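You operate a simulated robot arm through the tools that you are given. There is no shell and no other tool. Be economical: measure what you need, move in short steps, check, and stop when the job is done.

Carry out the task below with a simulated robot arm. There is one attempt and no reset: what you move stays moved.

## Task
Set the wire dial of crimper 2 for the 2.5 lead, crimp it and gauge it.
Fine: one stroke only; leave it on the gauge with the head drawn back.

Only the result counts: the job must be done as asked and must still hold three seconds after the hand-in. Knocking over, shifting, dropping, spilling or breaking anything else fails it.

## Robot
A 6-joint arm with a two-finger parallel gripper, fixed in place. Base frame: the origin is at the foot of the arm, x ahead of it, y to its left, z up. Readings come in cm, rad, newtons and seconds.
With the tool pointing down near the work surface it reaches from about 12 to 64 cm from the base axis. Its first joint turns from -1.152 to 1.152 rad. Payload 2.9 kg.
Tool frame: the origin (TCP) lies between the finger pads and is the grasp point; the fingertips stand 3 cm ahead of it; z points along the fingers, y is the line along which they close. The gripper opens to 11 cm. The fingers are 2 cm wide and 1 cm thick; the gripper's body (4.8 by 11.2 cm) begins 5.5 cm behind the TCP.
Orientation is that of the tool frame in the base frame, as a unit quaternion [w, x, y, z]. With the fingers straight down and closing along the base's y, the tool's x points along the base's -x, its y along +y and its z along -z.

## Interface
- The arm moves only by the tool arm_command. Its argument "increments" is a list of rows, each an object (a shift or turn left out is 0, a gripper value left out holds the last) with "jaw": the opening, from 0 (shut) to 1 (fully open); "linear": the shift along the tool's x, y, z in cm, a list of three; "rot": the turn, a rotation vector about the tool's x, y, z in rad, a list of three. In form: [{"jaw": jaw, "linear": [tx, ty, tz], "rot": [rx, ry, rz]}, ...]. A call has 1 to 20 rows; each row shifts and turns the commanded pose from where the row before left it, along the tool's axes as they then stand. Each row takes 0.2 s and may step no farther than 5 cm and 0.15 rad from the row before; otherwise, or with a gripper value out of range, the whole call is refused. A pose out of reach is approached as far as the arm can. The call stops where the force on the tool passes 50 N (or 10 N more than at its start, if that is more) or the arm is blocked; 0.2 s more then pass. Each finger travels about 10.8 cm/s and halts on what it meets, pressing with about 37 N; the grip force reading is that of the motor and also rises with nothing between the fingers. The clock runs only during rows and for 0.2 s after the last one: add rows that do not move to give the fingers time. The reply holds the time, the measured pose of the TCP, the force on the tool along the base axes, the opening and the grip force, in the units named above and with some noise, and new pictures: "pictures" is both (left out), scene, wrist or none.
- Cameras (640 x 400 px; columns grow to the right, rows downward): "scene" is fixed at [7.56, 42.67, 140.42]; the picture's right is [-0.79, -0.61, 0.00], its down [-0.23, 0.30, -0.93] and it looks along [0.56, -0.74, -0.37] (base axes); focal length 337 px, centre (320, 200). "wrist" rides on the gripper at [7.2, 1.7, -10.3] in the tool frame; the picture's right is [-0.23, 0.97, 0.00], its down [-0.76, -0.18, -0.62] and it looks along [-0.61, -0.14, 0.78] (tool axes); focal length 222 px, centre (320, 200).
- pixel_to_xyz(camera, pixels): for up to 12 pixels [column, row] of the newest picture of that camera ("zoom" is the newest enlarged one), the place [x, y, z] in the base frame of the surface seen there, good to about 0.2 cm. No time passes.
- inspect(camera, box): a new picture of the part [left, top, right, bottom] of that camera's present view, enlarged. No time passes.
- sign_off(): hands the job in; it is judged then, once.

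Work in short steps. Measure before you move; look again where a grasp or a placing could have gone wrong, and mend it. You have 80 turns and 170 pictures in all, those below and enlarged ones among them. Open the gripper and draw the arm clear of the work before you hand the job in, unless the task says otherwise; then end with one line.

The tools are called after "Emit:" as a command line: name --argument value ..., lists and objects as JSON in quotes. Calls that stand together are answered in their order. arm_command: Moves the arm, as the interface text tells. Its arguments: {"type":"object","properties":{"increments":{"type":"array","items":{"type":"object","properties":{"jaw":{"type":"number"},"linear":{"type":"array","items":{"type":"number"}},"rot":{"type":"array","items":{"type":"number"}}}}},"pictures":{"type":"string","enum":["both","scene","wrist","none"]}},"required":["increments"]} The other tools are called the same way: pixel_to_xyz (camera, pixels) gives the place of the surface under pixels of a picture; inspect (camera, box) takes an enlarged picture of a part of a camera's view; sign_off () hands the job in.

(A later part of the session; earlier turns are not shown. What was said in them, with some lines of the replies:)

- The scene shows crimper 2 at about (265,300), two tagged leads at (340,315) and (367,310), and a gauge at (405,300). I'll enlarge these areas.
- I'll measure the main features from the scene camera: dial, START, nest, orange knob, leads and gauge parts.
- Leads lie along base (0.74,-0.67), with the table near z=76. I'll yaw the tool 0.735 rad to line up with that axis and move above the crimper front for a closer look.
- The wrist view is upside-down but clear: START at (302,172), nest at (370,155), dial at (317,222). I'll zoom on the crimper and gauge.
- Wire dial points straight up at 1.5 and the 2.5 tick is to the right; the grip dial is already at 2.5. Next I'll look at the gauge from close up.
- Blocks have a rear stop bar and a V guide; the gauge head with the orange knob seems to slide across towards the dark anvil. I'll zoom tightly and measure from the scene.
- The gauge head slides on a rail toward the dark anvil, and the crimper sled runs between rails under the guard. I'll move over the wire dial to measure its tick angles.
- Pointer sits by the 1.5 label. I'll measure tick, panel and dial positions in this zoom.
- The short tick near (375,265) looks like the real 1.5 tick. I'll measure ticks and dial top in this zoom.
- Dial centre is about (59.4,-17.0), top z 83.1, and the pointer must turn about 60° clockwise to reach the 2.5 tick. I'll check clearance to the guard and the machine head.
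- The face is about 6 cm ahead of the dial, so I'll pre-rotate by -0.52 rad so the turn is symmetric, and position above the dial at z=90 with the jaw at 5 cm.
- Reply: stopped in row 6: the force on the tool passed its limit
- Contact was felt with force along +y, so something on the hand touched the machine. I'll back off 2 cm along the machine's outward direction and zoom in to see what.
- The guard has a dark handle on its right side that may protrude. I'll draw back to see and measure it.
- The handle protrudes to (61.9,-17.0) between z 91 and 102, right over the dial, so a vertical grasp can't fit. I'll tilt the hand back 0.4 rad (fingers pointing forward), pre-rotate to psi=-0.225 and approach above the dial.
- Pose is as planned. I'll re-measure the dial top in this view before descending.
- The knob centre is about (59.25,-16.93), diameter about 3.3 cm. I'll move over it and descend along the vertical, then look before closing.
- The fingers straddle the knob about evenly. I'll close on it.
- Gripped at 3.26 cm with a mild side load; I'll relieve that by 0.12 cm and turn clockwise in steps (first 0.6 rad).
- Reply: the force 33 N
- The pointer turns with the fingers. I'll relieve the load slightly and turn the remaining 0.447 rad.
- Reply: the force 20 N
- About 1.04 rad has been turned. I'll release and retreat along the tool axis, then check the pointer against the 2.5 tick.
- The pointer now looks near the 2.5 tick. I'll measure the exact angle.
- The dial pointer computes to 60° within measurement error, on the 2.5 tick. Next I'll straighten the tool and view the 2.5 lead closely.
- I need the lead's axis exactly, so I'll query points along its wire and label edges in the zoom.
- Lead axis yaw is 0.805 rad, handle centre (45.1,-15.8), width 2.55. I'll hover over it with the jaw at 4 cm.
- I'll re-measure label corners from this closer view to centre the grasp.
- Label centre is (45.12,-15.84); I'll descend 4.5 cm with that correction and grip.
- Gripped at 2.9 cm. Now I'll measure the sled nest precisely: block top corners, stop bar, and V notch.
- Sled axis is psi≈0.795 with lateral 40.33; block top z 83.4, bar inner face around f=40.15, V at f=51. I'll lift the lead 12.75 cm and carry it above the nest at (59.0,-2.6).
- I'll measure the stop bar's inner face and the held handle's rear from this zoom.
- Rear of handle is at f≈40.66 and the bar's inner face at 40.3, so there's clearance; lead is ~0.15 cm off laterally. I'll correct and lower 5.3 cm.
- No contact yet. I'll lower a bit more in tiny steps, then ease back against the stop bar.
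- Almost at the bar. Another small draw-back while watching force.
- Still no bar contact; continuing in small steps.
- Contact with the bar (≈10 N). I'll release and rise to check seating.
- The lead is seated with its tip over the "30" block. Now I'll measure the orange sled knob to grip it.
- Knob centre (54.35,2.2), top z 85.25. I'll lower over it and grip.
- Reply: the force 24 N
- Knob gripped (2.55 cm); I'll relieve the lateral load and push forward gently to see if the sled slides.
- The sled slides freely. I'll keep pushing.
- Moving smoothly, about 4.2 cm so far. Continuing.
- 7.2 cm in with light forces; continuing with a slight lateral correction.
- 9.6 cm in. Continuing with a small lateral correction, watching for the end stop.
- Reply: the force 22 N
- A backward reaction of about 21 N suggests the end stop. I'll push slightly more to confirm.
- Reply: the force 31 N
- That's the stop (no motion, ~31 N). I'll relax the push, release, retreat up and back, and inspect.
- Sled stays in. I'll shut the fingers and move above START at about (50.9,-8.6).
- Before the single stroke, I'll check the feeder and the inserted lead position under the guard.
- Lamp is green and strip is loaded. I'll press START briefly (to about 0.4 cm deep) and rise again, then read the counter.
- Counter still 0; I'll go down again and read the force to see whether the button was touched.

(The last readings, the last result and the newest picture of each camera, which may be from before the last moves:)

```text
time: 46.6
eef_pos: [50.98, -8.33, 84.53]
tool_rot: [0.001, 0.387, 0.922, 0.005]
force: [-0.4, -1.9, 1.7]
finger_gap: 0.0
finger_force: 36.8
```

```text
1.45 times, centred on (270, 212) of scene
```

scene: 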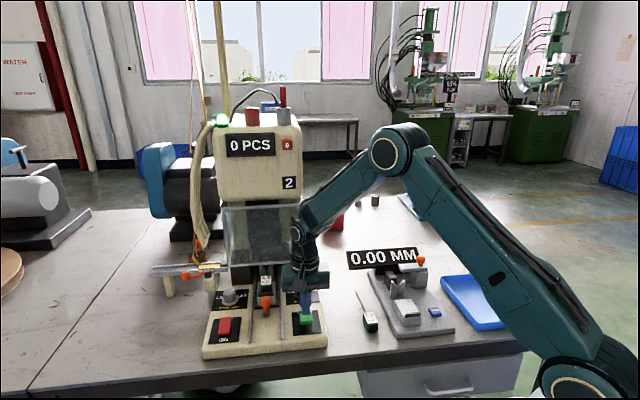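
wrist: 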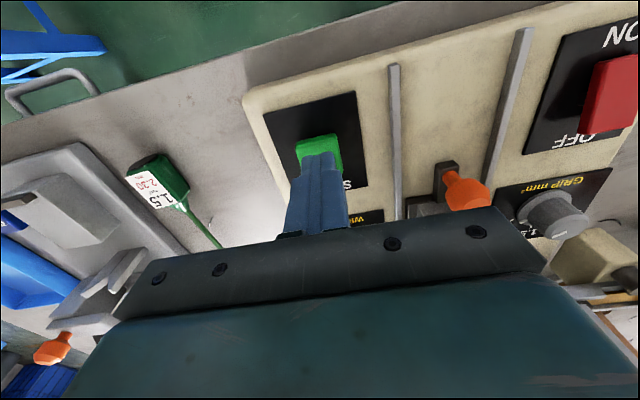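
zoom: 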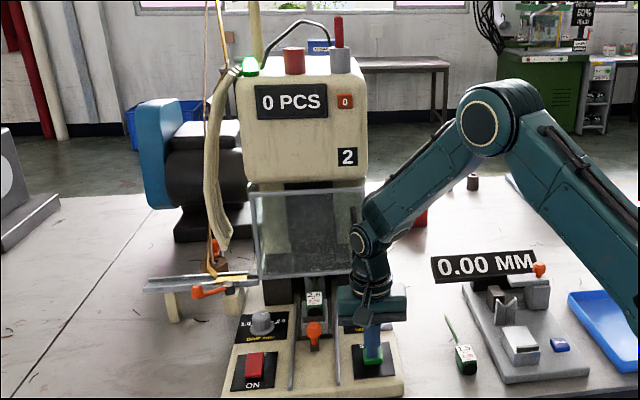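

Just touching (about 2 N). I'll press a little deeper.

Emit:
arm_command --increments '[{"linear": [0, 0, 0.15]}, {"linear": [0, 0, 0.15]}]' --pictures "none"

Emit:
inspect --camera "scene" --box '[195, 75, 345, 350]'

```text
time: 47.2
eef_pos: [50.92, -8.44, 84.16]
tool_rot: [0.001, 0.387, 0.922, 0.004]
force: [1.2, 0.2, 3.5]
finger_gap: 0.0
finger_force: 37.0
```

```text
1.45 times, centred on (270, 212) of scene
```

zoom: 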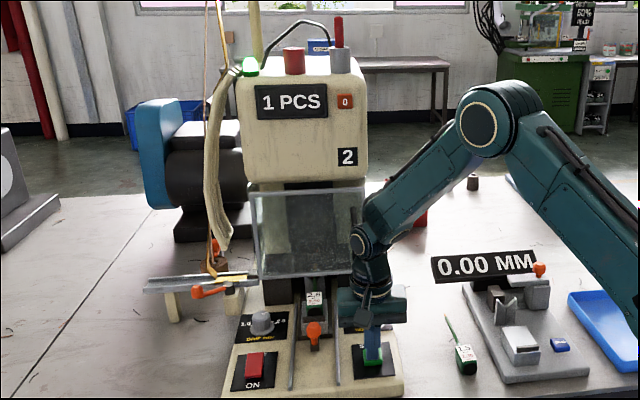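

The counter reads 1 PCS. I'll lift off START at once and move above the sled knob with the jaw open.

Emit:
arm_command --increments '[{"linear": [0, 0, -4.4]}, {"linear": [0, 0, -4.4], "jaw": 0.36}, {"linear": [-1.89, 3.28, 0]}, {"linear": [-1.89, 3.28, 0]}, {"linear": [-1.89, 3.28, 0]}, {}]' --pictures "both"

Emit:
inspect --camera "wrist" --box '[230, 60, 430, 230]'

Emit:
inspect --camera "scene" --box '[195, 75, 345, 350]'

```text
time: 48.6
eef_pos: [61.87, -5.47, 92.91]
tool_rot: [0.001, 0.388, 0.922, 0.003]
force: [-0.2, 0.3, -0.1]
finger_gap: 3.98
finger_force: 0.1
```

scene: 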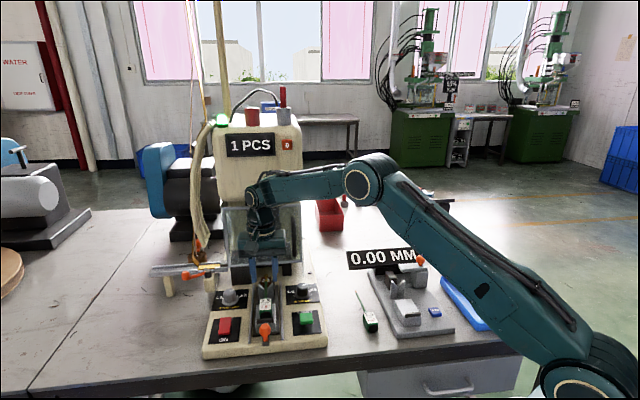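
wrist: 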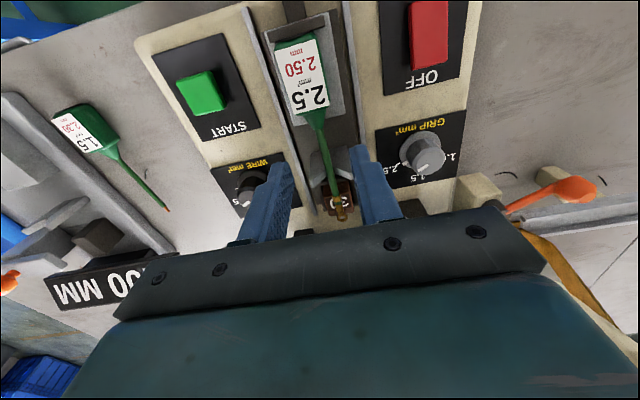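

```text
2.35 times, centred on (330, 145) of wrist
```

zoom: 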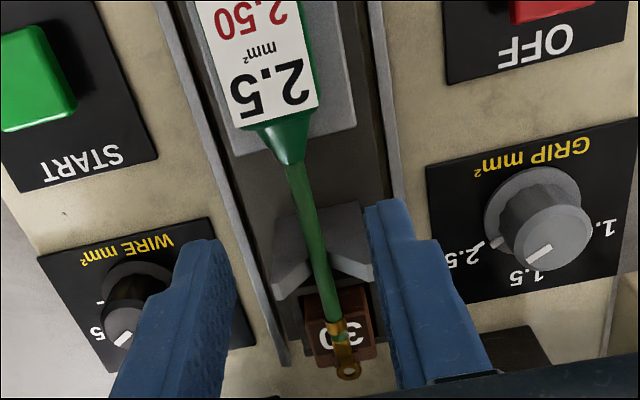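

```text
1.45 times, centred on (270, 212) of scene
```

zoom: 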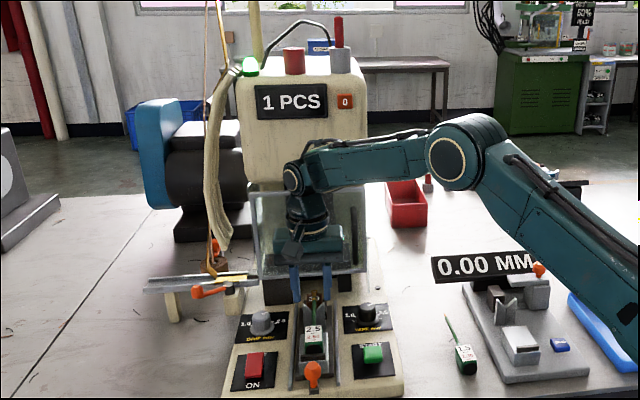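

The sled returned on its own, with a ring terminal crimped on the lead. Before gauging I'll look at the gauge head closely and check its zero.

Emit:
arm_command --increments '[{"linear": [1.5, 0, -4]}, {"linear": [-0.5, -4.6, 0]}, {"linear": [-0.5, -4.6, 0]}, {"linear": [-0.5, -4.6, 0]}, {"linear": [-0.5, -4.6, 0]}, {"linear": [-0.5, -4.6, 0]}, {"linear": [-0.5, -4.6, 0]}, {"linear": [-0.5, -4.6, 0]}, {"linear": [-0.5, -4.6, 0]}, {"linear": [-0.5, -4.6, 0]}, {}]' --pictures "both"

Emit:
inspect --camera "wrist" --box '[220, 60, 420, 220]'

Emit:
inspect --camera "scene" --box '[345, 240, 465, 345]'

```text
time: 51.0
eef_pos: [34.31, -36.81, 96.52]
tool_rot: [0.001, 0.387, 0.922, 0.004]
force: [0.6, -0.6, 0.3]
finger_gap: 3.96
finger_force: 0.0
```

scene: 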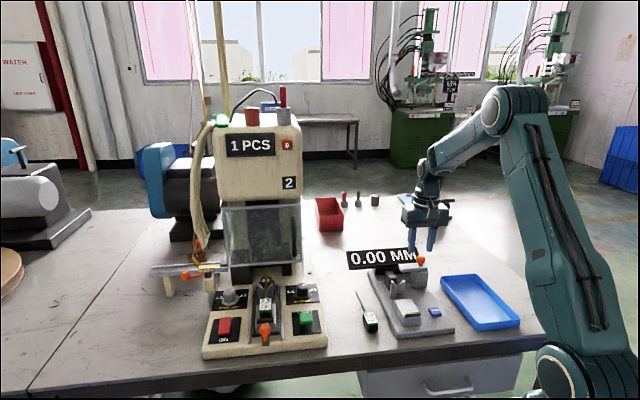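
wrist: 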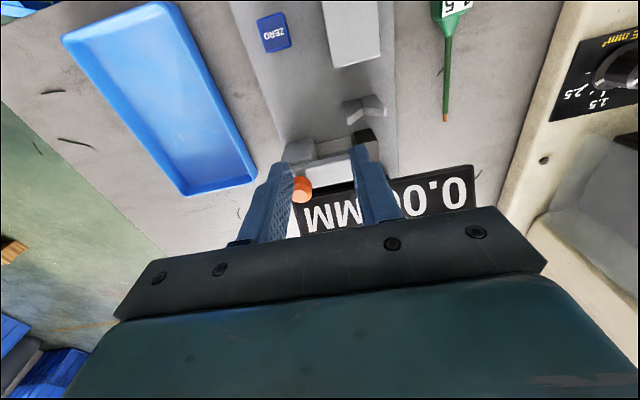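

```text
2.50 times, centred on (320, 140) of wrist
```

zoom: 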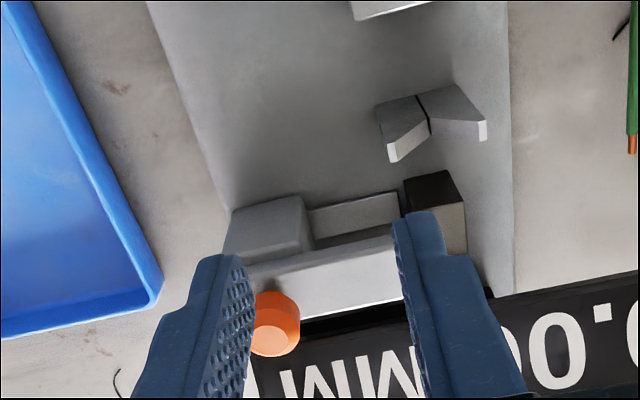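

```text
3.81 times, centred on (405, 292) of scene
```

zoom: 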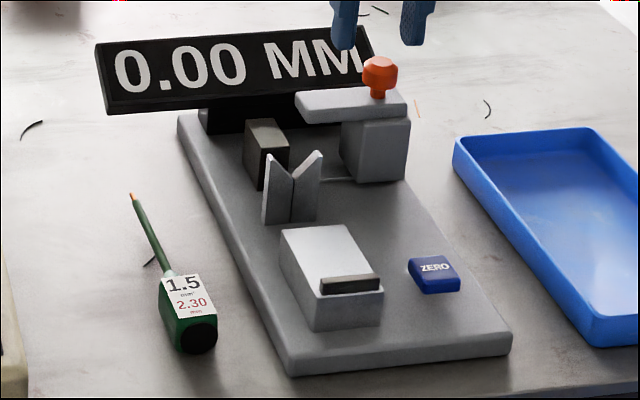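

The head (grey post with orange knob) slides along the rail toward the dark anvil like a caliper. I'll measure nest, anvil, post and knob.

Emit:
pixel_to_xyz --camera "zoom" --pixels '[[283, 232], [345, 226], [320, 280], [379, 276], [322, 290], [380, 287], [292, 182], [270, 158], [318, 156], [292, 215], [312, 250], [350, 275]]'

Emit:
pixel_to_xyz --camera "zoom" --pixels '[[250, 125], [274, 122], [289, 148], [266, 155], [277, 170], [345, 150], [340, 135], [352, 182], [300, 100], [380, 75], [378, 62], [378, 95]]'

Emit:
pixel_to_xyz --camera "wrist" --pixels '[[302, 190], [294, 190], [311, 190], [304, 181], [301, 197], [313, 150], [293, 152], [350, 138], [375, 137], [365, 111], [352, 113], [329, 150]]'

```text
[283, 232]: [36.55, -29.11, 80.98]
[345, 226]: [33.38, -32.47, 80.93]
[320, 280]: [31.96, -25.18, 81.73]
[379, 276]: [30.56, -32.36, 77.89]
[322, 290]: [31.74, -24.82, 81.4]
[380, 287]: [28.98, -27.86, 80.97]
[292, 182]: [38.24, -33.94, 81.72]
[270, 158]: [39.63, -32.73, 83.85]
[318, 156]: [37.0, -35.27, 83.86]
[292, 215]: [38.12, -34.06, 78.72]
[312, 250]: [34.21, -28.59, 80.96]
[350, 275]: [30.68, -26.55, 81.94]
```

```text
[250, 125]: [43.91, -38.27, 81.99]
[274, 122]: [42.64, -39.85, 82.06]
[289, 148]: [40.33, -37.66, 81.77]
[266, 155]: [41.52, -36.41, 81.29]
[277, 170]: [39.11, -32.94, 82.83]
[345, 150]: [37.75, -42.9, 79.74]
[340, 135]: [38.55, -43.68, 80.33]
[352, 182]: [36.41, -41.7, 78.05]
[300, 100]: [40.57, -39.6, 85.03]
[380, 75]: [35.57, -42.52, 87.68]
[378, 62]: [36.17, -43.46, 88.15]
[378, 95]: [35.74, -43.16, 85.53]
```

```text
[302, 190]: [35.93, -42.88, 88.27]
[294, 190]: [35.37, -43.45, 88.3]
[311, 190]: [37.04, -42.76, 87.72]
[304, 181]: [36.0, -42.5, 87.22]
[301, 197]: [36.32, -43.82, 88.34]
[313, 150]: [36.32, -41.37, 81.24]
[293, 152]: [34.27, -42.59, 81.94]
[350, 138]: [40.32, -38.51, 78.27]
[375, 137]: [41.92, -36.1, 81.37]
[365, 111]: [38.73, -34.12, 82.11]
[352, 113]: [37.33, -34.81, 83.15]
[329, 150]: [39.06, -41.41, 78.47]
```

The anvil lies under the wire and the head's overhead plate slides over it. I'll check display extents for clearance.

Emit:
pixel_to_xyz --camera "zoom" --pixels '[[98, 45], [365, 27], [106, 112], [240, 40], [290, 98], [376, 55], [400, 100], [345, 122]]'

```text
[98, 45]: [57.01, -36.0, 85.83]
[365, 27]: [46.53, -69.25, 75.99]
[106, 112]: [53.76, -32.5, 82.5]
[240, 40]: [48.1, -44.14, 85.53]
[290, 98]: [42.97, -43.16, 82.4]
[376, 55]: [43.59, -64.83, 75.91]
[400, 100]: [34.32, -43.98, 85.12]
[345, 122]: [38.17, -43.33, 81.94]
```

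Clearances are fine. I'll go over the gauge knob at (36.1,-43.1) and grip it.

Emit:
arm_command --increments '[{"linear": [-2.86, -1.59, 0], "rot": [0, 0, -0.01]}, {"linear": [-2.86, -1.59, 0]}, {"linear": [0, 0, 3.5]}, {"linear": [0, 0, 3.6]}, {}]' --pictures "both"

Emit:
inspect --camera "wrist" --box '[230, 90, 430, 240]'

Emit:
inspect --camera "scene" --box '[345, 210, 465, 315]'

```text
time: 52.2
eef_pos: [36.18, -43.11, 89.47]
tool_rot: [0.0, 0.383, 0.924, 0.004]
force: [0.7, -0.7, -0.4]
finger_gap: 3.95
finger_force: 0.0
```

scene: 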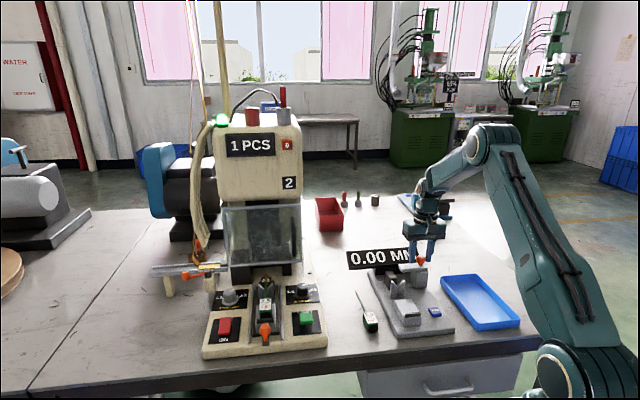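
wrist: 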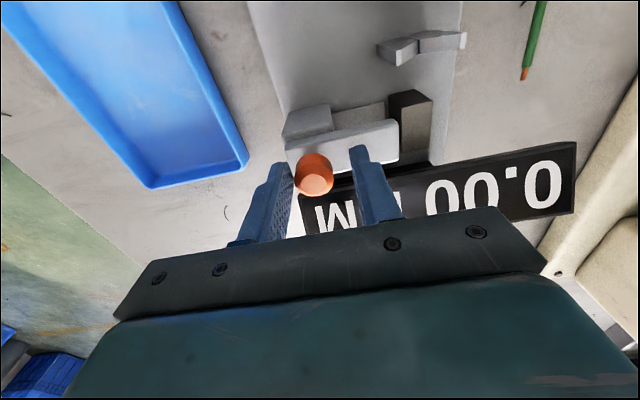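

```text
2.67 times, centred on (330, 165) of wrist
```

zoom: 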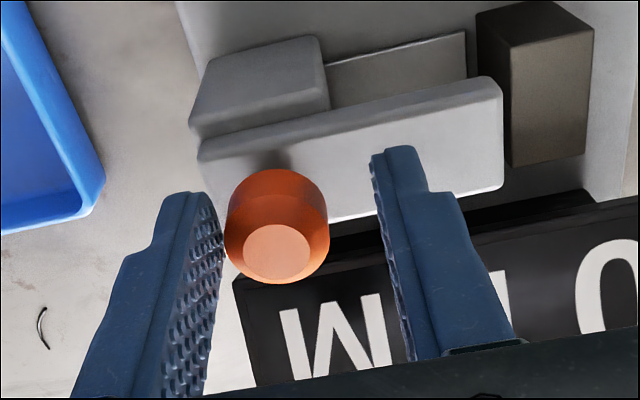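

```text
3.81 times, centred on (405, 262) of scene
```

zoom: 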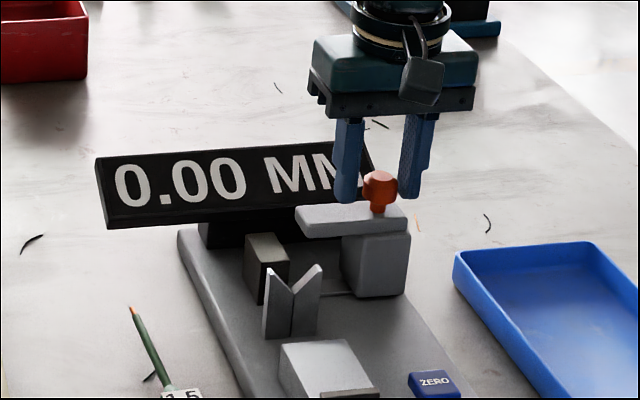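

Knob is slightly off-centre; I'll shift -0.25, narrow the jaw to about 2.7 cm, and slide the head toward the anvil slowly.

Emit:
arm_command --increments '[{"linear": [0, -0.25, 0], "jaw": 0.3}, {"jaw": 0.24}, {}, {"linear": [0, 0.4, 0]}, {"linear": [0, 0.4, 0]}, {"linear": [0, 0.4, 0]}, {}]' --pictures "none"

Emit:
inspect --camera "scene" --box '[345, 210, 465, 315]'

```text
time: 53.8
eef_pos: [36.9, -42.35, 89.56]
tool_rot: [0.001, 0.383, 0.924, 0.004]
force: [0.1, -0.4, 0.0]
finger_gap: 2.66
finger_force: 0.0
```

```text
3.81 times, centred on (405, 262) of scene
```

zoom: 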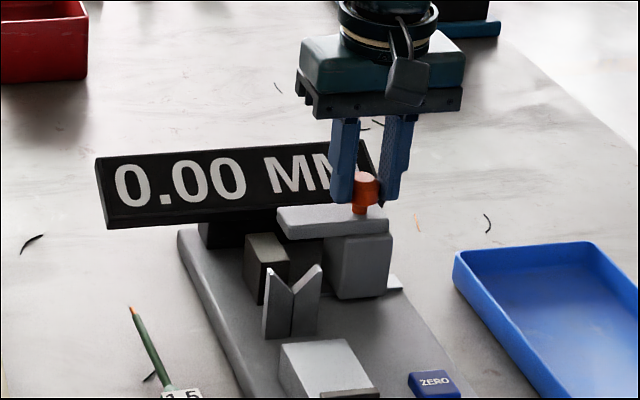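

The head slides freely toward the anvil. I'll continue until a stop is felt, watching the display.

Emit:
arm_command --increments '[{"linear": [0, 0.4, 0]}, {"linear": [0, 0.4, 0]}, {"linear": [0, 0.4, 0]}, {"linear": [0, 0.4, 0]}, {"linear": [0, 0.4, 0]}, {"linear": [0, 0.4, 0]}, {}]' --pictures "none"

Emit:
inspect --camera "scene" --box '[345, 210, 465, 315]'

```text
time: 55.4
eef_pos: [38.5, -40.53, 89.59]
tool_rot: [0.001, 0.384, 0.924, 0.004]
force: [0.6, 0.7, -0.7]
finger_gap: 2.68
finger_force: 0.8
```

```text
3.81 times, centred on (405, 262) of scene
```

zoom: 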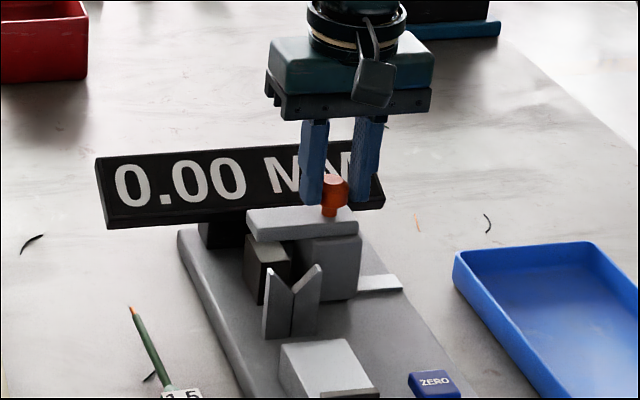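

Post nearly at the anvil; display still 0.00. Continue in smaller steps.

Emit:
arm_command --increments '[{"linear": [0, 0.3, 0]}, {"linear": [0, 0.3, 0]}, {"linear": [0, 0.3, 0]}, {"linear": [0, 0.3, 0]}, {}]' --pictures "none"

Emit:
inspect --camera "scene" --box '[345, 210, 465, 315]'

```text
time: 56.6
eef_pos: [39.16, -39.98, 89.59]
tool_rot: [0.0, 0.386, 0.922, 0.003]
force: [-17.9, -17.3, -0.6]
finger_gap: 3.85
finger_force: 12.6
```

```text
3.81 times, centred on (405, 262) of scene
```

zoom: 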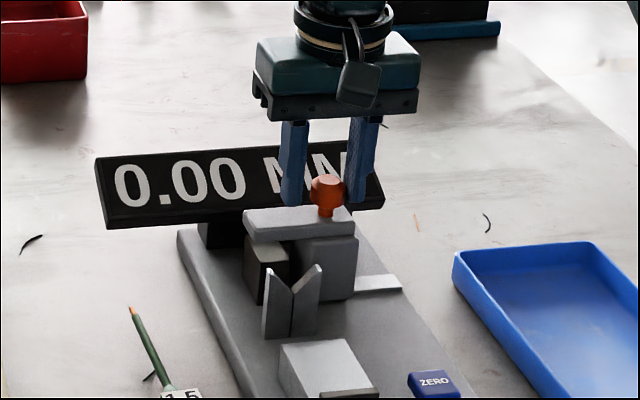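

Stop reached with the display at 0.00, so zero is good. I'll draw the head back fully.

Emit:
arm_command --increments '[{"linear": [0, -0.5, 0]}, {"linear": [0, -0.5, 0]}, {"linear": [0, -0.6, 0]}, {"linear": [0, -0.6, 0]}, {"linear": [0, -0.6, 0]}, {"linear": [0, -0.6, 0]}, {"linear": [0, -0.6, 0]}, {"linear": [0, -0.5, 0]}, {"linear": [0, -0.3, 0]}, {}]' --pictures "none"

Emit:
inspect --camera "scene" --box '[345, 210, 465, 315]'

```text
time: 58.8
eef_pos: [35.99, -43.2, 89.56]
tool_rot: [0.001, 0.384, 0.923, 0.003]
force: [-0.1, -0.4, 1.4]
finger_gap: 2.64
finger_force: 0.1
```

```text
3.81 times, centred on (405, 262) of scene
```

zoom: 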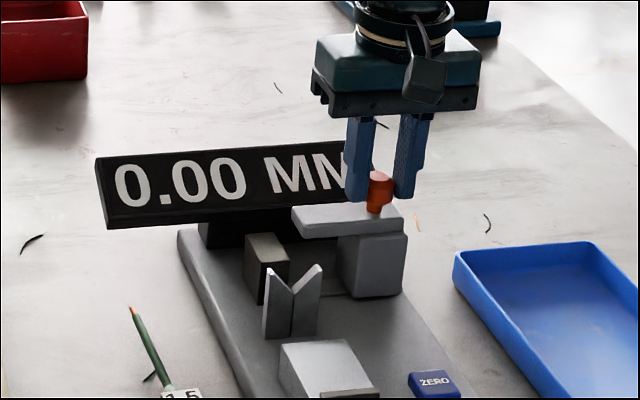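

Almost fully back; I'll pull 0.3 more, then rise and go back above the lead on the sled.

Emit:
arm_command --increments '[{"linear": [0, -0.3, 0]}, {"linear": [0, 0.15, 0], "jaw": 0.36}, {"linear": [0, 0, -4]}, {"linear": [0, 0, -4]}, {"linear": [1.3, 4.5, 0]}, {"linear": [1.3, 4.5, 0]}, {"linear": [1.3, 4.5, 0]}, {"linear": [1.3, 4.5, 0]}, {"linear": [1.3, 4.5, 0]}, {"linear": [1.3, 4.5, 0]}, {"linear": [1.3, 4.5, 0]}, {"linear": [1.3, 4.5, 0]}, {"linear": [1.3, 4.5, 0]}, {"linear": [1.3, 4.5, 0], "rot": [0, 0, 0.01]}, {}]' --pictures "both"

Emit:
inspect --camera "wrist" --box '[230, 60, 430, 230]'

Emit:
inspect --camera "scene" --box '[345, 240, 465, 345]'

```text
time: 62.0
eef_pos: [58.34, -2.5, 98.01]
tool_rot: [0.0, 0.388, 0.922, 0.003]
force: [0.2, -0.6, 0.2]
finger_gap: 3.93
finger_force: 0.1
```

scene: 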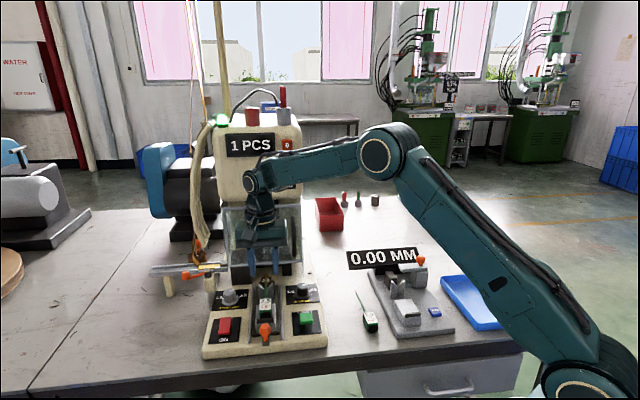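
wrist: 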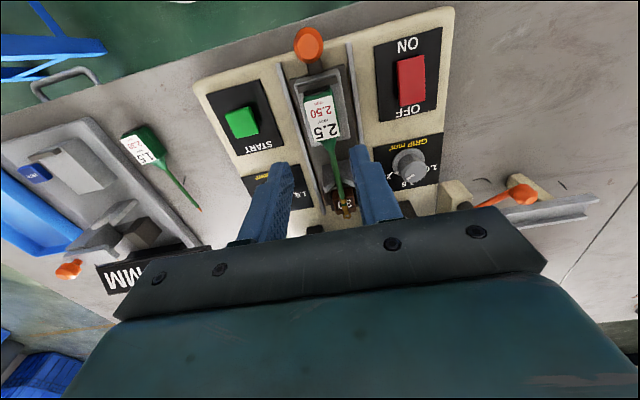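

```text
2.35 times, centred on (330, 145) of wrist
```

zoom: 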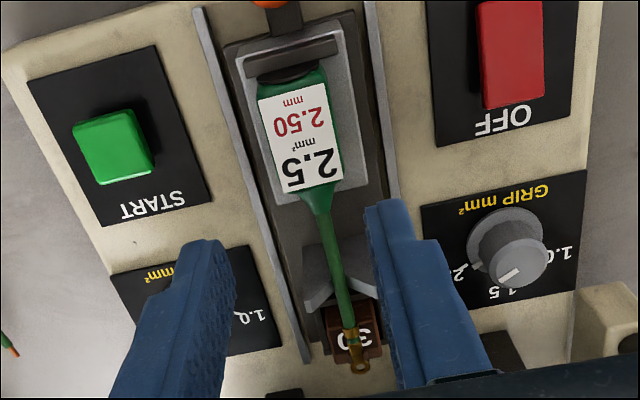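

```text
3.81 times, centred on (405, 292) of scene
```

zoom: 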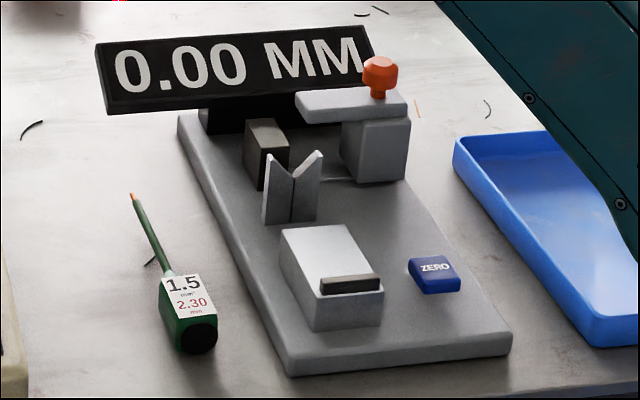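

Gauge head is fully back. I'll measure the seated handle to re-grip at its centre.

Emit:
pixel_to_xyz --camera "wrist" --pixels '[[304, 103], [331, 96.5], [316, 140.5], [339, 134.5], [318, 99], [327, 138], [322, 118], [343, 196], [346, 214], [347, 205], [336, 165]]'

```text
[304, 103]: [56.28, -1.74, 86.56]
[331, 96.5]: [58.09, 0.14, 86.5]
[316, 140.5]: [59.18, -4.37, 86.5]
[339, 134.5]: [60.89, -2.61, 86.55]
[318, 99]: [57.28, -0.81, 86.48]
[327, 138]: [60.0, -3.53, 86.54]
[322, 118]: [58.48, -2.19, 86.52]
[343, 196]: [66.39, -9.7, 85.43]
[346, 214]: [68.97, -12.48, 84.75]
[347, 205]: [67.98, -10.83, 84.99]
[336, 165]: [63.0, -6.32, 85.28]
```

Label centre is (58.61,-2.15). I'll shift +0.44 laterally, descend to z≈86.8, and grip.

Emit:
arm_command --increments '[{"linear": [0.06, 0.44, 0]}, {"linear": [0, 0, 4]}, {"linear": [0, 0, 4]}, {"linear": [0, 0, 3.2]}, {}, {"jaw": 0.28}, {"jaw": 0.18}, {}, {}]' --pictures "both"

Emit:
inspect --camera "wrist" --box '[230, 60, 430, 230]'

```text
time: 64.0
eef_pos: [58.84, -2.05, 86.78]
tool_rot: [0.0, 0.387, 0.922, 0.003]
force: [-1.3, -1.3, -0.1]
finger_gap: 2.93
finger_force: 37.3
```

scene: 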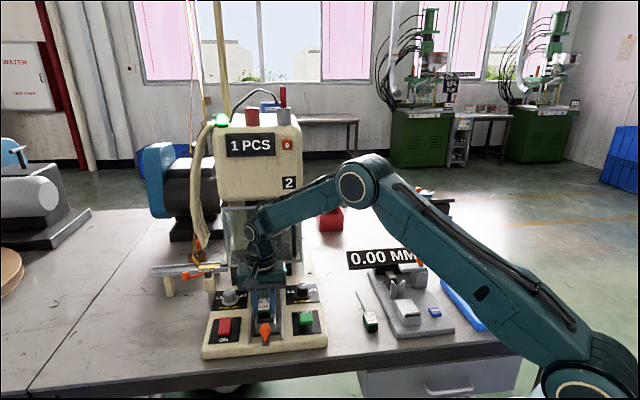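
wrist: 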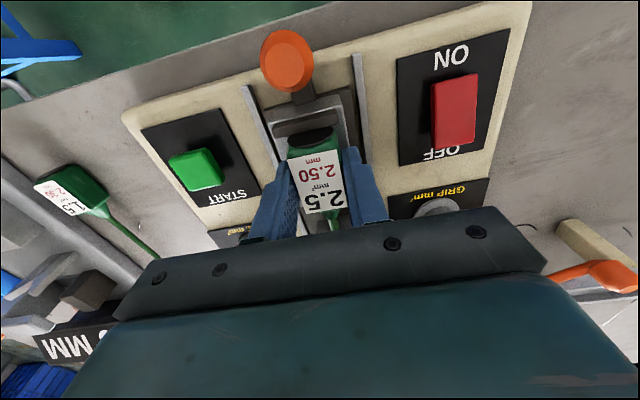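

```text
2.35 times, centred on (330, 145) of wrist
```

zoom: 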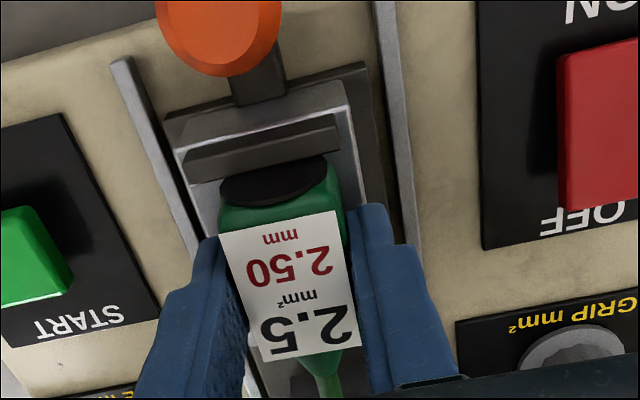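

Gripped. I'll lift, draw back from the guard, carry it across, and stop above the gauge nest at about (32.5,-28.3).

Emit:
arm_command --increments '[{"linear": [0, 0, -3]}, {"linear": [3, 0, -3.5]}, {"linear": [3, 0, -3.5]}, {"linear": [0, -4.65, 0]}, {"linear": [0, -4.65, 0]}, {"linear": [0, -4.65, 0]}, {"linear": [0, -4.65, 0]}, {"linear": [0, -4.65, 0]}, {"linear": [0, -4.65, 0]}, {"linear": [0, -4.65, 0]}, {"linear": [0, -4.65, 0]}, {"linear": [-3.18, 0, 0]}, {"linear": [-3.18, 0, 0], "rot": [0, 0, -0.012]}, {}]' --pictures "both"

Emit:
inspect --camera "wrist" --box '[230, 60, 430, 230]'

Emit:
inspect --camera "scene" --box '[345, 220, 465, 345]'

```text
time: 67.0
eef_pos: [32.55, -28.41, 96.33]
tool_rot: [0.001, 0.381, 0.924, 0.003]
force: [1.1, 0.0, -1.6]
finger_gap: 2.94
finger_force: 37.8
```

scene: 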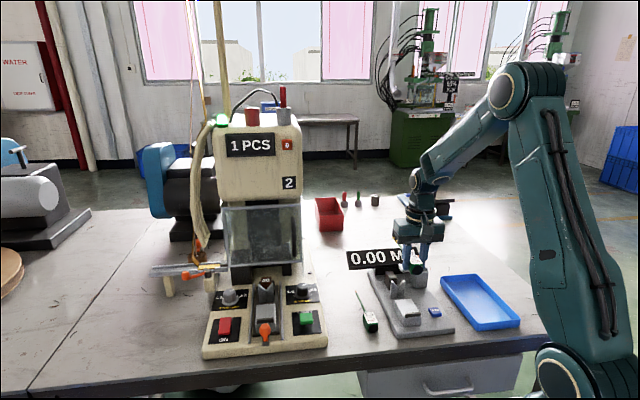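
wrist: 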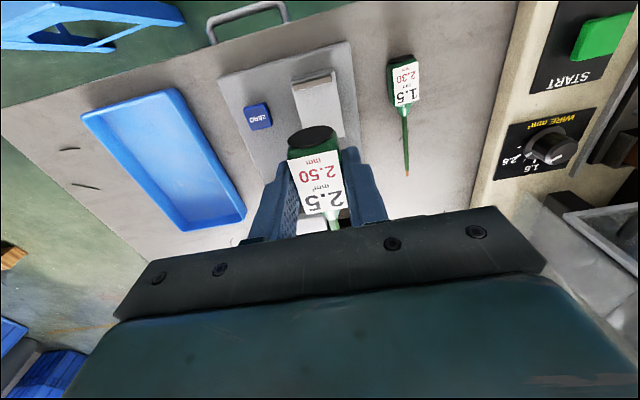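

```text
2.35 times, centred on (330, 145) of wrist
```

zoom: 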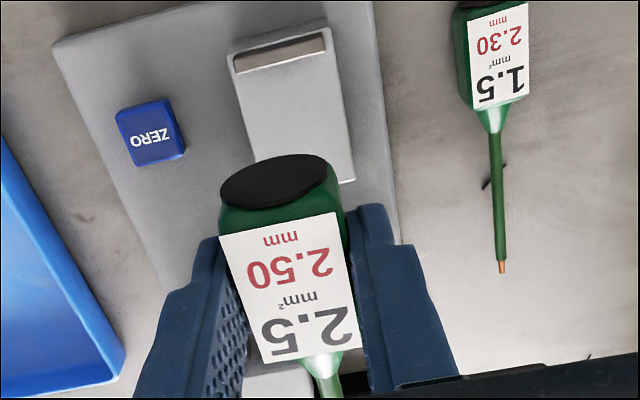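

```text
3.20 times, centred on (405, 282) of scene
```

zoom: 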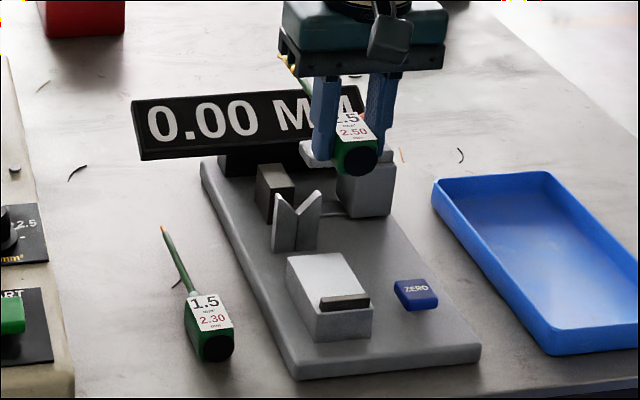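

I'll measure bar, block edges, and the held handle from this view.

Emit:
pixel_to_xyz --camera "wrist" --pixels '[[313, 84], [313.5, 88], [314, 91], [314.5, 95], [295, 93], [333, 82], [345, 134], [318, 99], [316, 110], [311, 138], [304, 158], [327, 212]]'

Emit:
pixel_to_xyz --camera "zoom" --pixels '[[295, 225], [280, 197], [319, 194], [345, 300], [312, 275], [287, 262], [342, 253], [290, 65], [357, 155]]'

```text
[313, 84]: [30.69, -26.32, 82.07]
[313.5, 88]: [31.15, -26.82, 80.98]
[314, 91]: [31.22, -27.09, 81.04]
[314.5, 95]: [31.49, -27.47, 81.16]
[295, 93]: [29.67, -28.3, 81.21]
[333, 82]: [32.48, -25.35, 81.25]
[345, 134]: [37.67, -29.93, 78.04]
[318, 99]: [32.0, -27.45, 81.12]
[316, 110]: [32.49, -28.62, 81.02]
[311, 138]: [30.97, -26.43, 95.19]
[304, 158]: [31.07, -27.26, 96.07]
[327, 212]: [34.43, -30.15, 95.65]
```

```text
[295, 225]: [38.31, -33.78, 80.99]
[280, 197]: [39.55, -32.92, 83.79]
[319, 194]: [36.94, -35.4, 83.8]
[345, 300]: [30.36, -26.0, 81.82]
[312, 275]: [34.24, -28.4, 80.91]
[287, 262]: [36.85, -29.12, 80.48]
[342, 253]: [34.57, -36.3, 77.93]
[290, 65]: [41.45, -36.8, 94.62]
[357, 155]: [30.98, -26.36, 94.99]
```

Bar inner face is at f≈40.83 with the handle rear at 40.6, so I'll move forward 0.5, descend ~11.5 cm and look.

Emit:
arm_command --increments '[{"linear": [-0.5, 0.05, 0]}, {"linear": [0, 0, 4]}, {"linear": [0, 0, 3.5]}, {"linear": [0, 0, 2]}, {"linear": [0, 0, 1.5]}, {"linear": [0, 0, 0.6]}, {}]' --pictures "both"

Emit:
inspect --camera "wrist" --box '[230, 60, 430, 230]'

Emit:
inspect --camera "scene" --box '[345, 230, 465, 345]'

```text
time: 68.6
eef_pos: [32.8, -28.73, 84.67]
tool_rot: [-0.001, 0.381, 0.924, 0.003]
force: [-0.1, 0.6, -0.6]
finger_gap: 2.93
finger_force: 36.8
```

scene: 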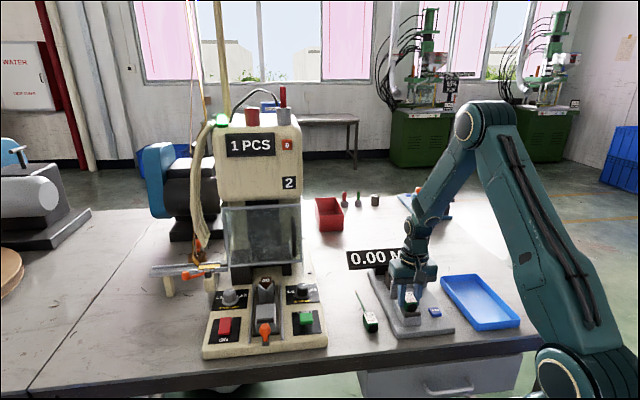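
wrist: 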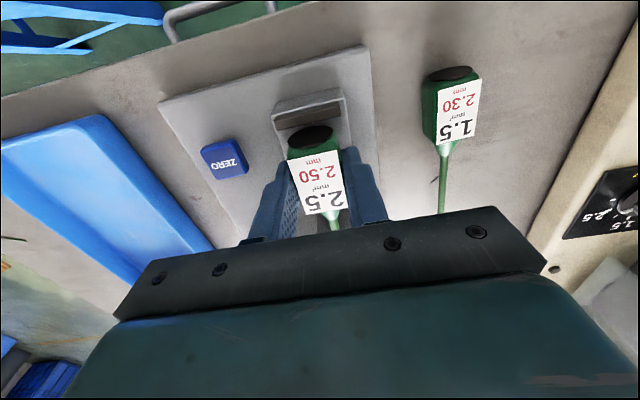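

```text
2.35 times, centred on (330, 145) of wrist
```

zoom: 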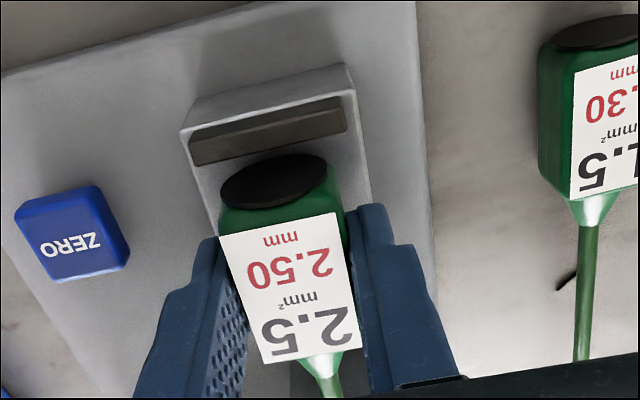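

```text
3.48 times, centred on (405, 288) of scene
```

zoom: 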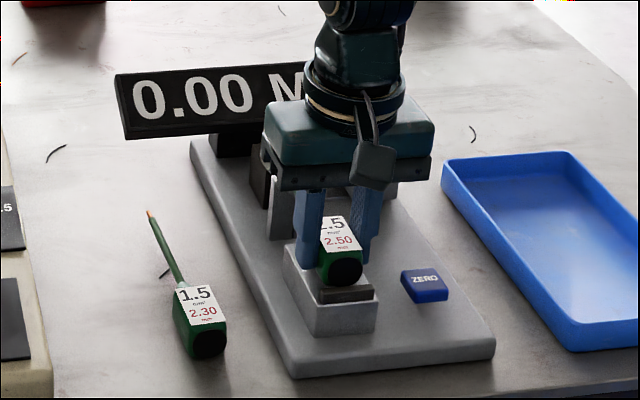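

Aligned over the nest. I'll lower the last 0.4 cm in tiny steps.

Emit:
arm_command --increments '[{"linear": [0, 0, 0.2]}, {"linear": [0, 0, 0.12]}, {"linear": [0, 0, 0.08]}, {}]' --pictures "none"

Emit:
arm_command --increments '[{"linear": [0.15, 0, 0]}, {"linear": [0.1, 0, 0]}, {}]' --pictures "none"

```text
time: 69.6
eef_pos: [32.91, -28.48, 84.45]
tool_rot: [0.0, 0.382, 0.924, 0.003]
force: [0.4, 0.4, 0.3]
finger_gap: 2.93
finger_force: 36.6
```

```text
time: 70.4
eef_pos: [32.73, -28.43, 84.32]
tool_rot: [0.001, 0.382, 0.924, 0.004]
force: [-0.1, -0.8, -0.9]
finger_gap: 2.93
finger_force: 37.2
```

No floor contact felt yet; I'll lower slightly more until a light upward force shows.

Emit:
arm_command --increments '[{"linear": [0, 0, 0.06]}, {"linear": [0, 0, 0.06]}, {}]' --pictures "none"

Emit:
arm_command --increments '[{"linear": [0.12, 0, 0]}, {"linear": [0.1, 0, 0]}, {}]' --pictures "none"

Emit:
inspect --camera "wrist" --box '[270, 80, 370, 180]'

```text
time: 71.2
eef_pos: [32.8, -28.34, 84.32]
tool_rot: [0.001, 0.382, 0.924, 0.004]
force: [-2.4, -3.6, 6.1]
finger_gap: 2.91
finger_force: 36.7
```

```text
time: 72.0
eef_pos: [32.56, -28.3, 84.31]
tool_rot: [0.001, 0.382, 0.924, 0.003]
force: [0.8, -5.9, 8.9]
finger_gap: 2.9
finger_force: 36.7
```

```text
4.00 times, centred on (320, 130) of wrist
```

zoom: 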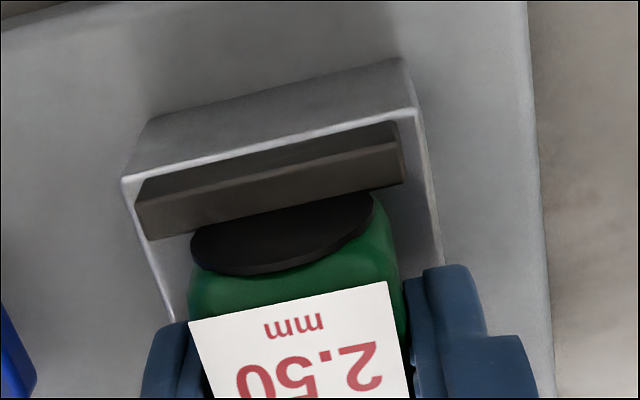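

Resting on the block and almost on the bar, like on the sled. A little more draw-back.

Emit:
arm_command --increments '[{"linear": [0.08, 0, 0]}, {"linear": [0.07, 0, 0]}, {}]' --pictures "none"

Emit:
inspect --camera "wrist" --box '[270, 80, 370, 180]'

```text
time: 72.8
eef_pos: [32.68, -28.34, 84.34]
tool_rot: [0.003, 0.381, 0.924, 0.003]
force: [9.3, -10.9, 10.9]
finger_gap: 2.93
finger_force: 37.0
```

```text
4.00 times, centred on (320, 130) of wrist
```

zoom: 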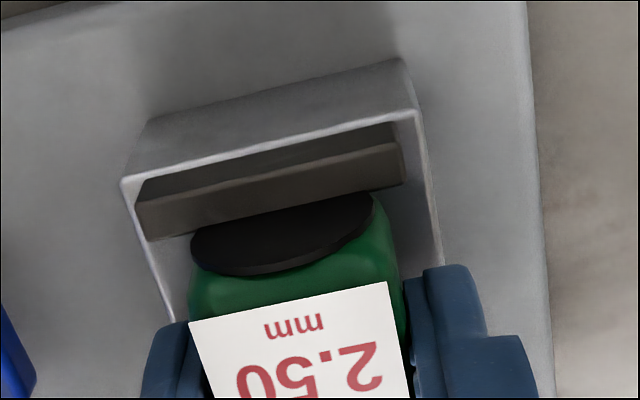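

Bar contact (≈14 N). I'll relax slightly, release, and rise straight to check seating.

Emit:
arm_command --increments '[{"linear": [-0.12, 0, -0.08]}, {"jaw": 0.3}, {"jaw": 0.36}, {}, {"linear": [0, 0, -3]}, {"linear": [0, 0, -4]}, {"linear": [1, 0, -4.5]}, {}]' --pictures "both"

Emit:
inspect --camera "wrist" --box '[230, 60, 430, 230]'

Emit:
inspect --camera "scene" --box '[345, 230, 465, 345]'

```text
time: 74.6
eef_pos: [31.91, -27.55, 95.85]
tool_rot: [-0.001, 0.382, 0.924, 0.004]
force: [0.3, -0.4, -0.5]
finger_gap: 3.95
finger_force: 0.1
```

scene: 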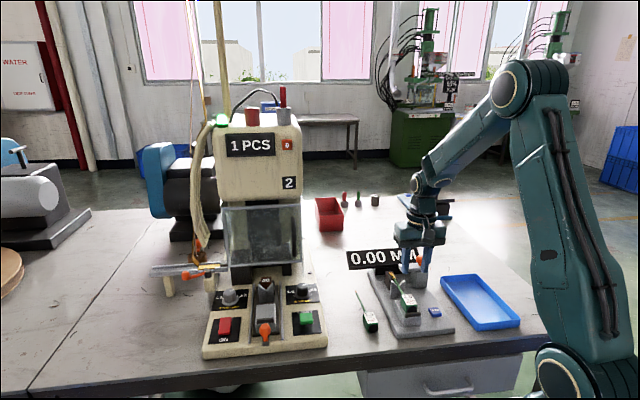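
wrist: 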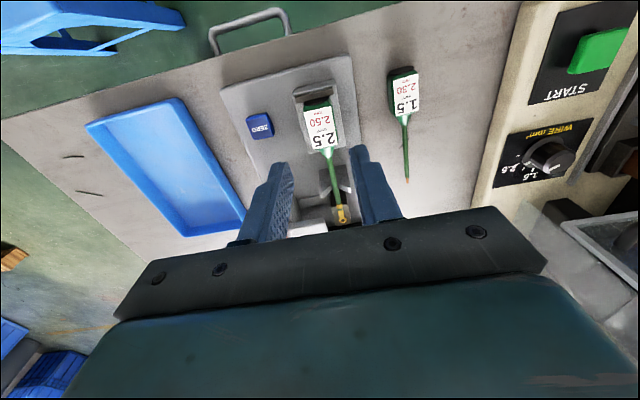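

```text
2.35 times, centred on (330, 145) of wrist
```

zoom: 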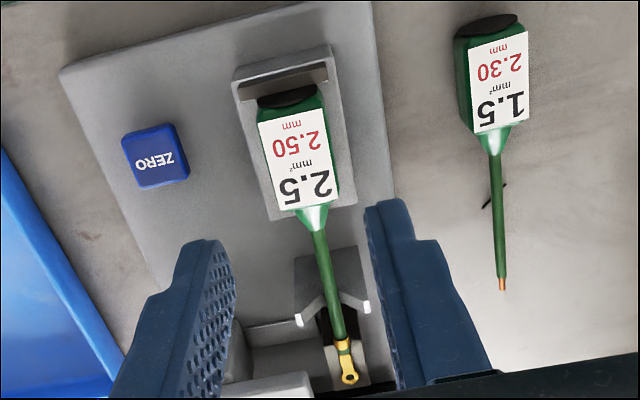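

```text
3.48 times, centred on (405, 288) of scene
```

zoom: 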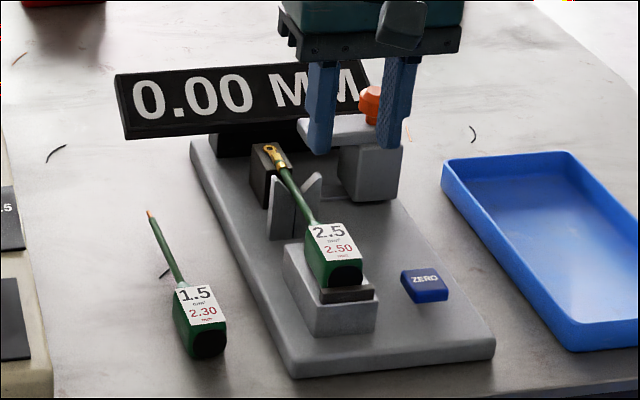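

Seated, with the terminal on the anvil. Now I'll go over the head knob and straddle it.

Emit:
arm_command --increments '[{"linear": [-3.5, -2.07, 0]}, {"linear": [-3.5, -2.07, 0]}, {"linear": [-3.5, -2.07, 0]}, {"linear": [-3.5, -2.07, 0]}, {"linear": [0, 0, 3.2]}, {"linear": [0, 0, 3.1]}, {}]' --pictures "both"

Emit:
inspect --camera "wrist" --box '[230, 90, 430, 240]'

```text
time: 76.2
eef_pos: [35.82, -43.11, 89.59]
tool_rot: [0.001, 0.382, 0.924, 0.004]
force: [0.1, 0.0, -1.2]
finger_gap: 3.96
finger_force: 0.0
```

scene: 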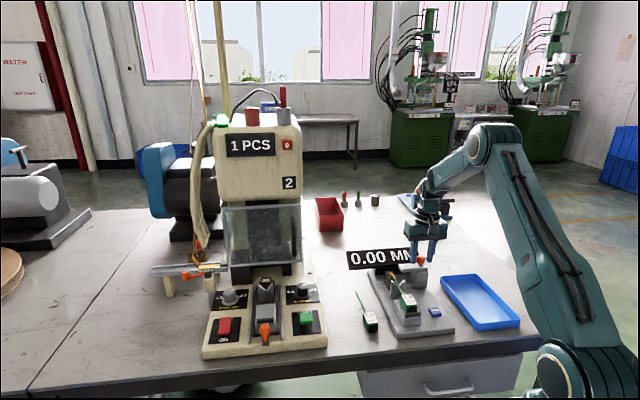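
wrist: 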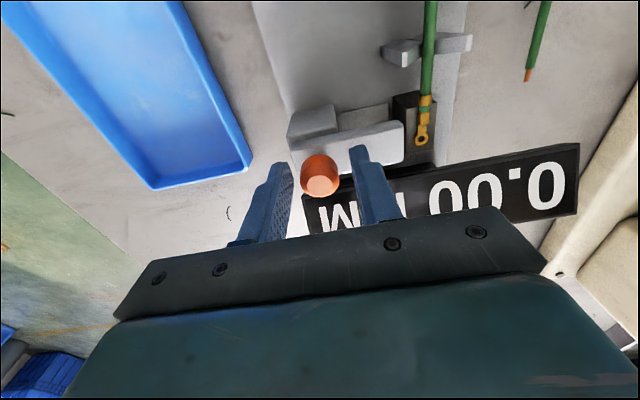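

```text
2.67 times, centred on (330, 165) of wrist
```

zoom: 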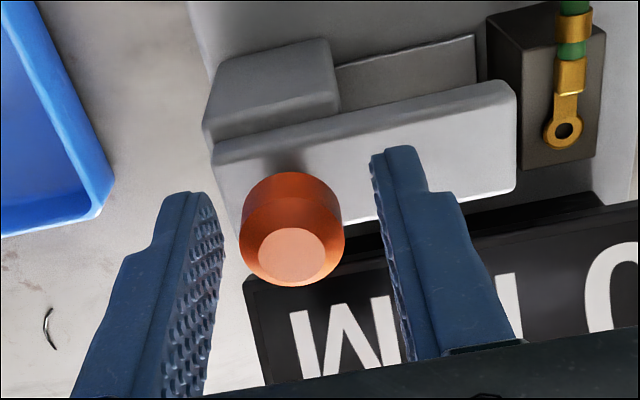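

Well centred. I'll narrow the jaw and slide the head in over the terminal.

Emit:
arm_command --increments '[{"jaw": 0.3}, {"jaw": 0.24}, {}, {"linear": [0, 0.4, 0]}, {"linear": [0, 0.4, 0]}, {"linear": [0, 0.4, 0]}, {"linear": [0, 0.4, 0]}, {"linear": [0, 0.4, 0]}, {"linear": [0, 0.4, 0]}, {"linear": [0, 0.4, 0]}, {}]' --pictures "none"

Emit:
inspect --camera "scene" --box '[345, 210, 465, 315]'

```text
time: 78.6
eef_pos: [37.97, -41.34, 89.43]
tool_rot: [0.001, 0.382, 0.924, 0.004]
force: [0.0, 0.0, -0.3]
finger_gap: 2.66
finger_force: 0.5
```

```text
3.81 times, centred on (405, 262) of scene
```

zoom: 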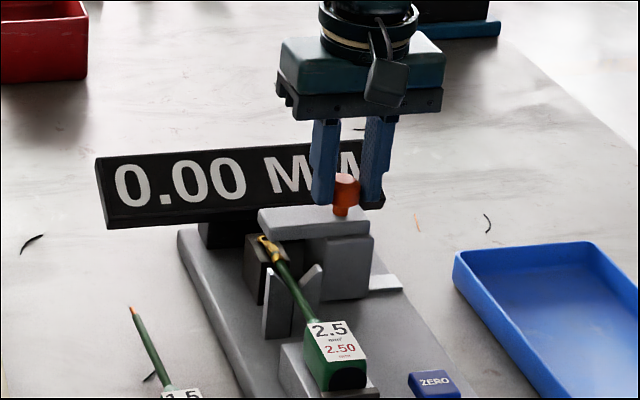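

Plate is reaching the terminal. Continue in small steps and watch the display.

Emit:
arm_command --increments '[{"linear": [0, 0.3, 0]}, {"linear": [0, 0.3, 0]}, {"linear": [0, 0.25, 0]}, {"linear": [0, 0.2, 0]}, {}]' --pictures "none"

Emit:
inspect --camera "scene" --box '[345, 210, 465, 315]'

```text
time: 79.8
eef_pos: [38.7, -40.62, 89.63]
tool_rot: [0.0, 0.382, 0.924, 0.004]
force: [0.1, -0.2, -0.3]
finger_gap: 2.67
finger_force: 0.2
```

```text
3.81 times, centred on (405, 262) of scene
```

zoom: 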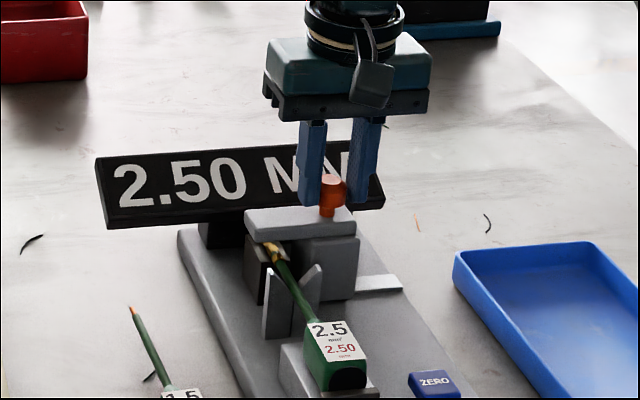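

The gauge reads 2.50 MM, matching the tag. I'll draw the head back.

Emit:
arm_command --increments '[{}, {"linear": [0, -0.5, 0]}, {"linear": [0, -0.6, 0]}, {"linear": [0, -0.6, 0]}, {"linear": [0, -0.6, 0]}, {"linear": [0, -0.6, 0]}, {"linear": [0, -0.6, 0]}, {"linear": [0, -0.4, 0]}, {"linear": [0, -0.2, 0]}, {}]' --pictures "none"

Emit:
inspect --camera "scene" --box '[345, 210, 465, 315]'

```text
time: 82.0
eef_pos: [35.74, -43.47, 89.49]
tool_rot: [0.0, 0.382, 0.924, 0.004]
force: [1.2, 2.2, 0.7]
finger_gap: 2.69
finger_force: 0.7
```

```text
3.81 times, centred on (405, 262) of scene
5 turns are left
```

zoom: 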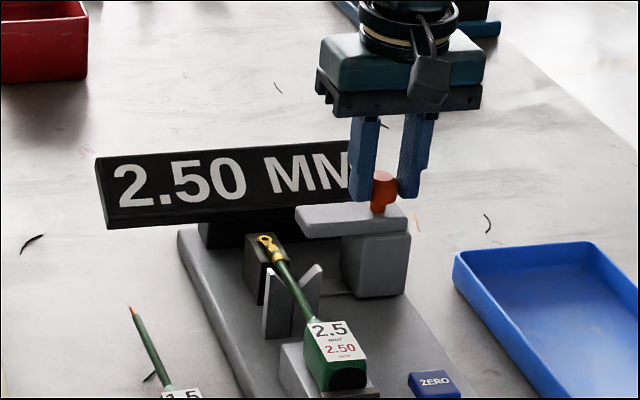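

The head is fully back (post at its starting place) and the display holds 2.50. I'll ease off the knob, open the gripper and retreat upward.

Emit:
arm_command --increments '[{"linear": [0, 0.15, 0], "jaw": 0.3}, {"jaw": 0.36}, {}, {"linear": [0, 0, -4]}, {"linear": [0, 0, -4]}, {"linear": [0, 0, -4]}, {"linear": [4, 0, -2], "jaw": 0.9}, {"linear": [4, 0, -2]}, {"linear": [4, 0, 0]}, {}]' --pictures "scene"

Emit:
inspect --camera "scene" --box '[195, 130, 465, 350]'

```text
time: 84.2
eef_pos: [27.22, -34.73, 105.49]
tool_rot: [0.001, 0.382, 0.924, 0.003]
force: [-0.1, -0.6, 0.0]
finger_gap: 9.92
finger_force: 0.1
```

scene: 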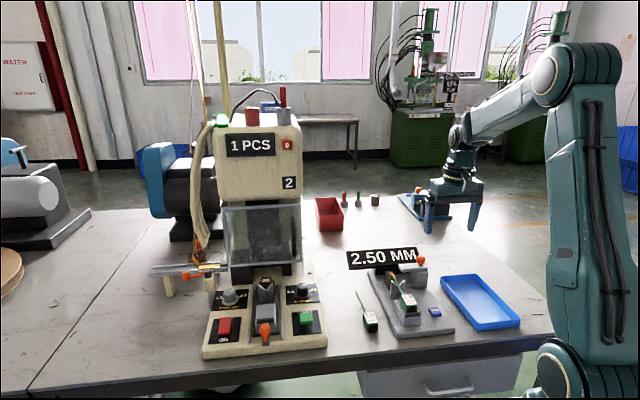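

```text
1.82 times, centred on (330, 240) of scene
4 turns are left
```

zoom: 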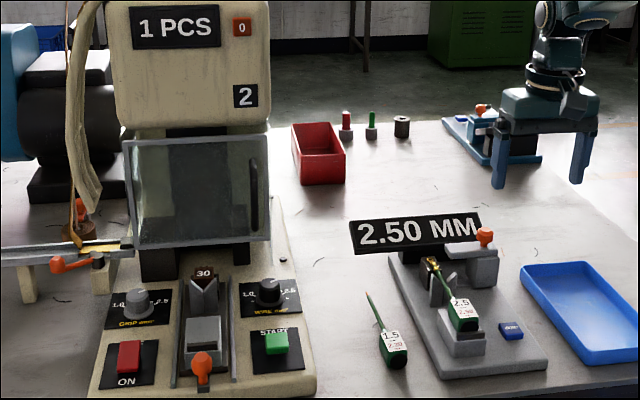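

All is in order: 1 PCS, gauge 2.50 MM, lead on the gauge, head drawn back, arm clear. Handing in.

Emit:
sign_off

```text
The job is handed in.
```

I set crimper 2's wire dial to 2.5 and crimped the 2.5 lead with one stroke (counter 1 PCS). It gauges 2.50 mm, matching its tag, and I left it on the gauge with the head drawn back and the arm clear. Early on, the hand bumped into the front of crimper 2, most likely the guard handle; I backed off straight away, and nothing looked moved.
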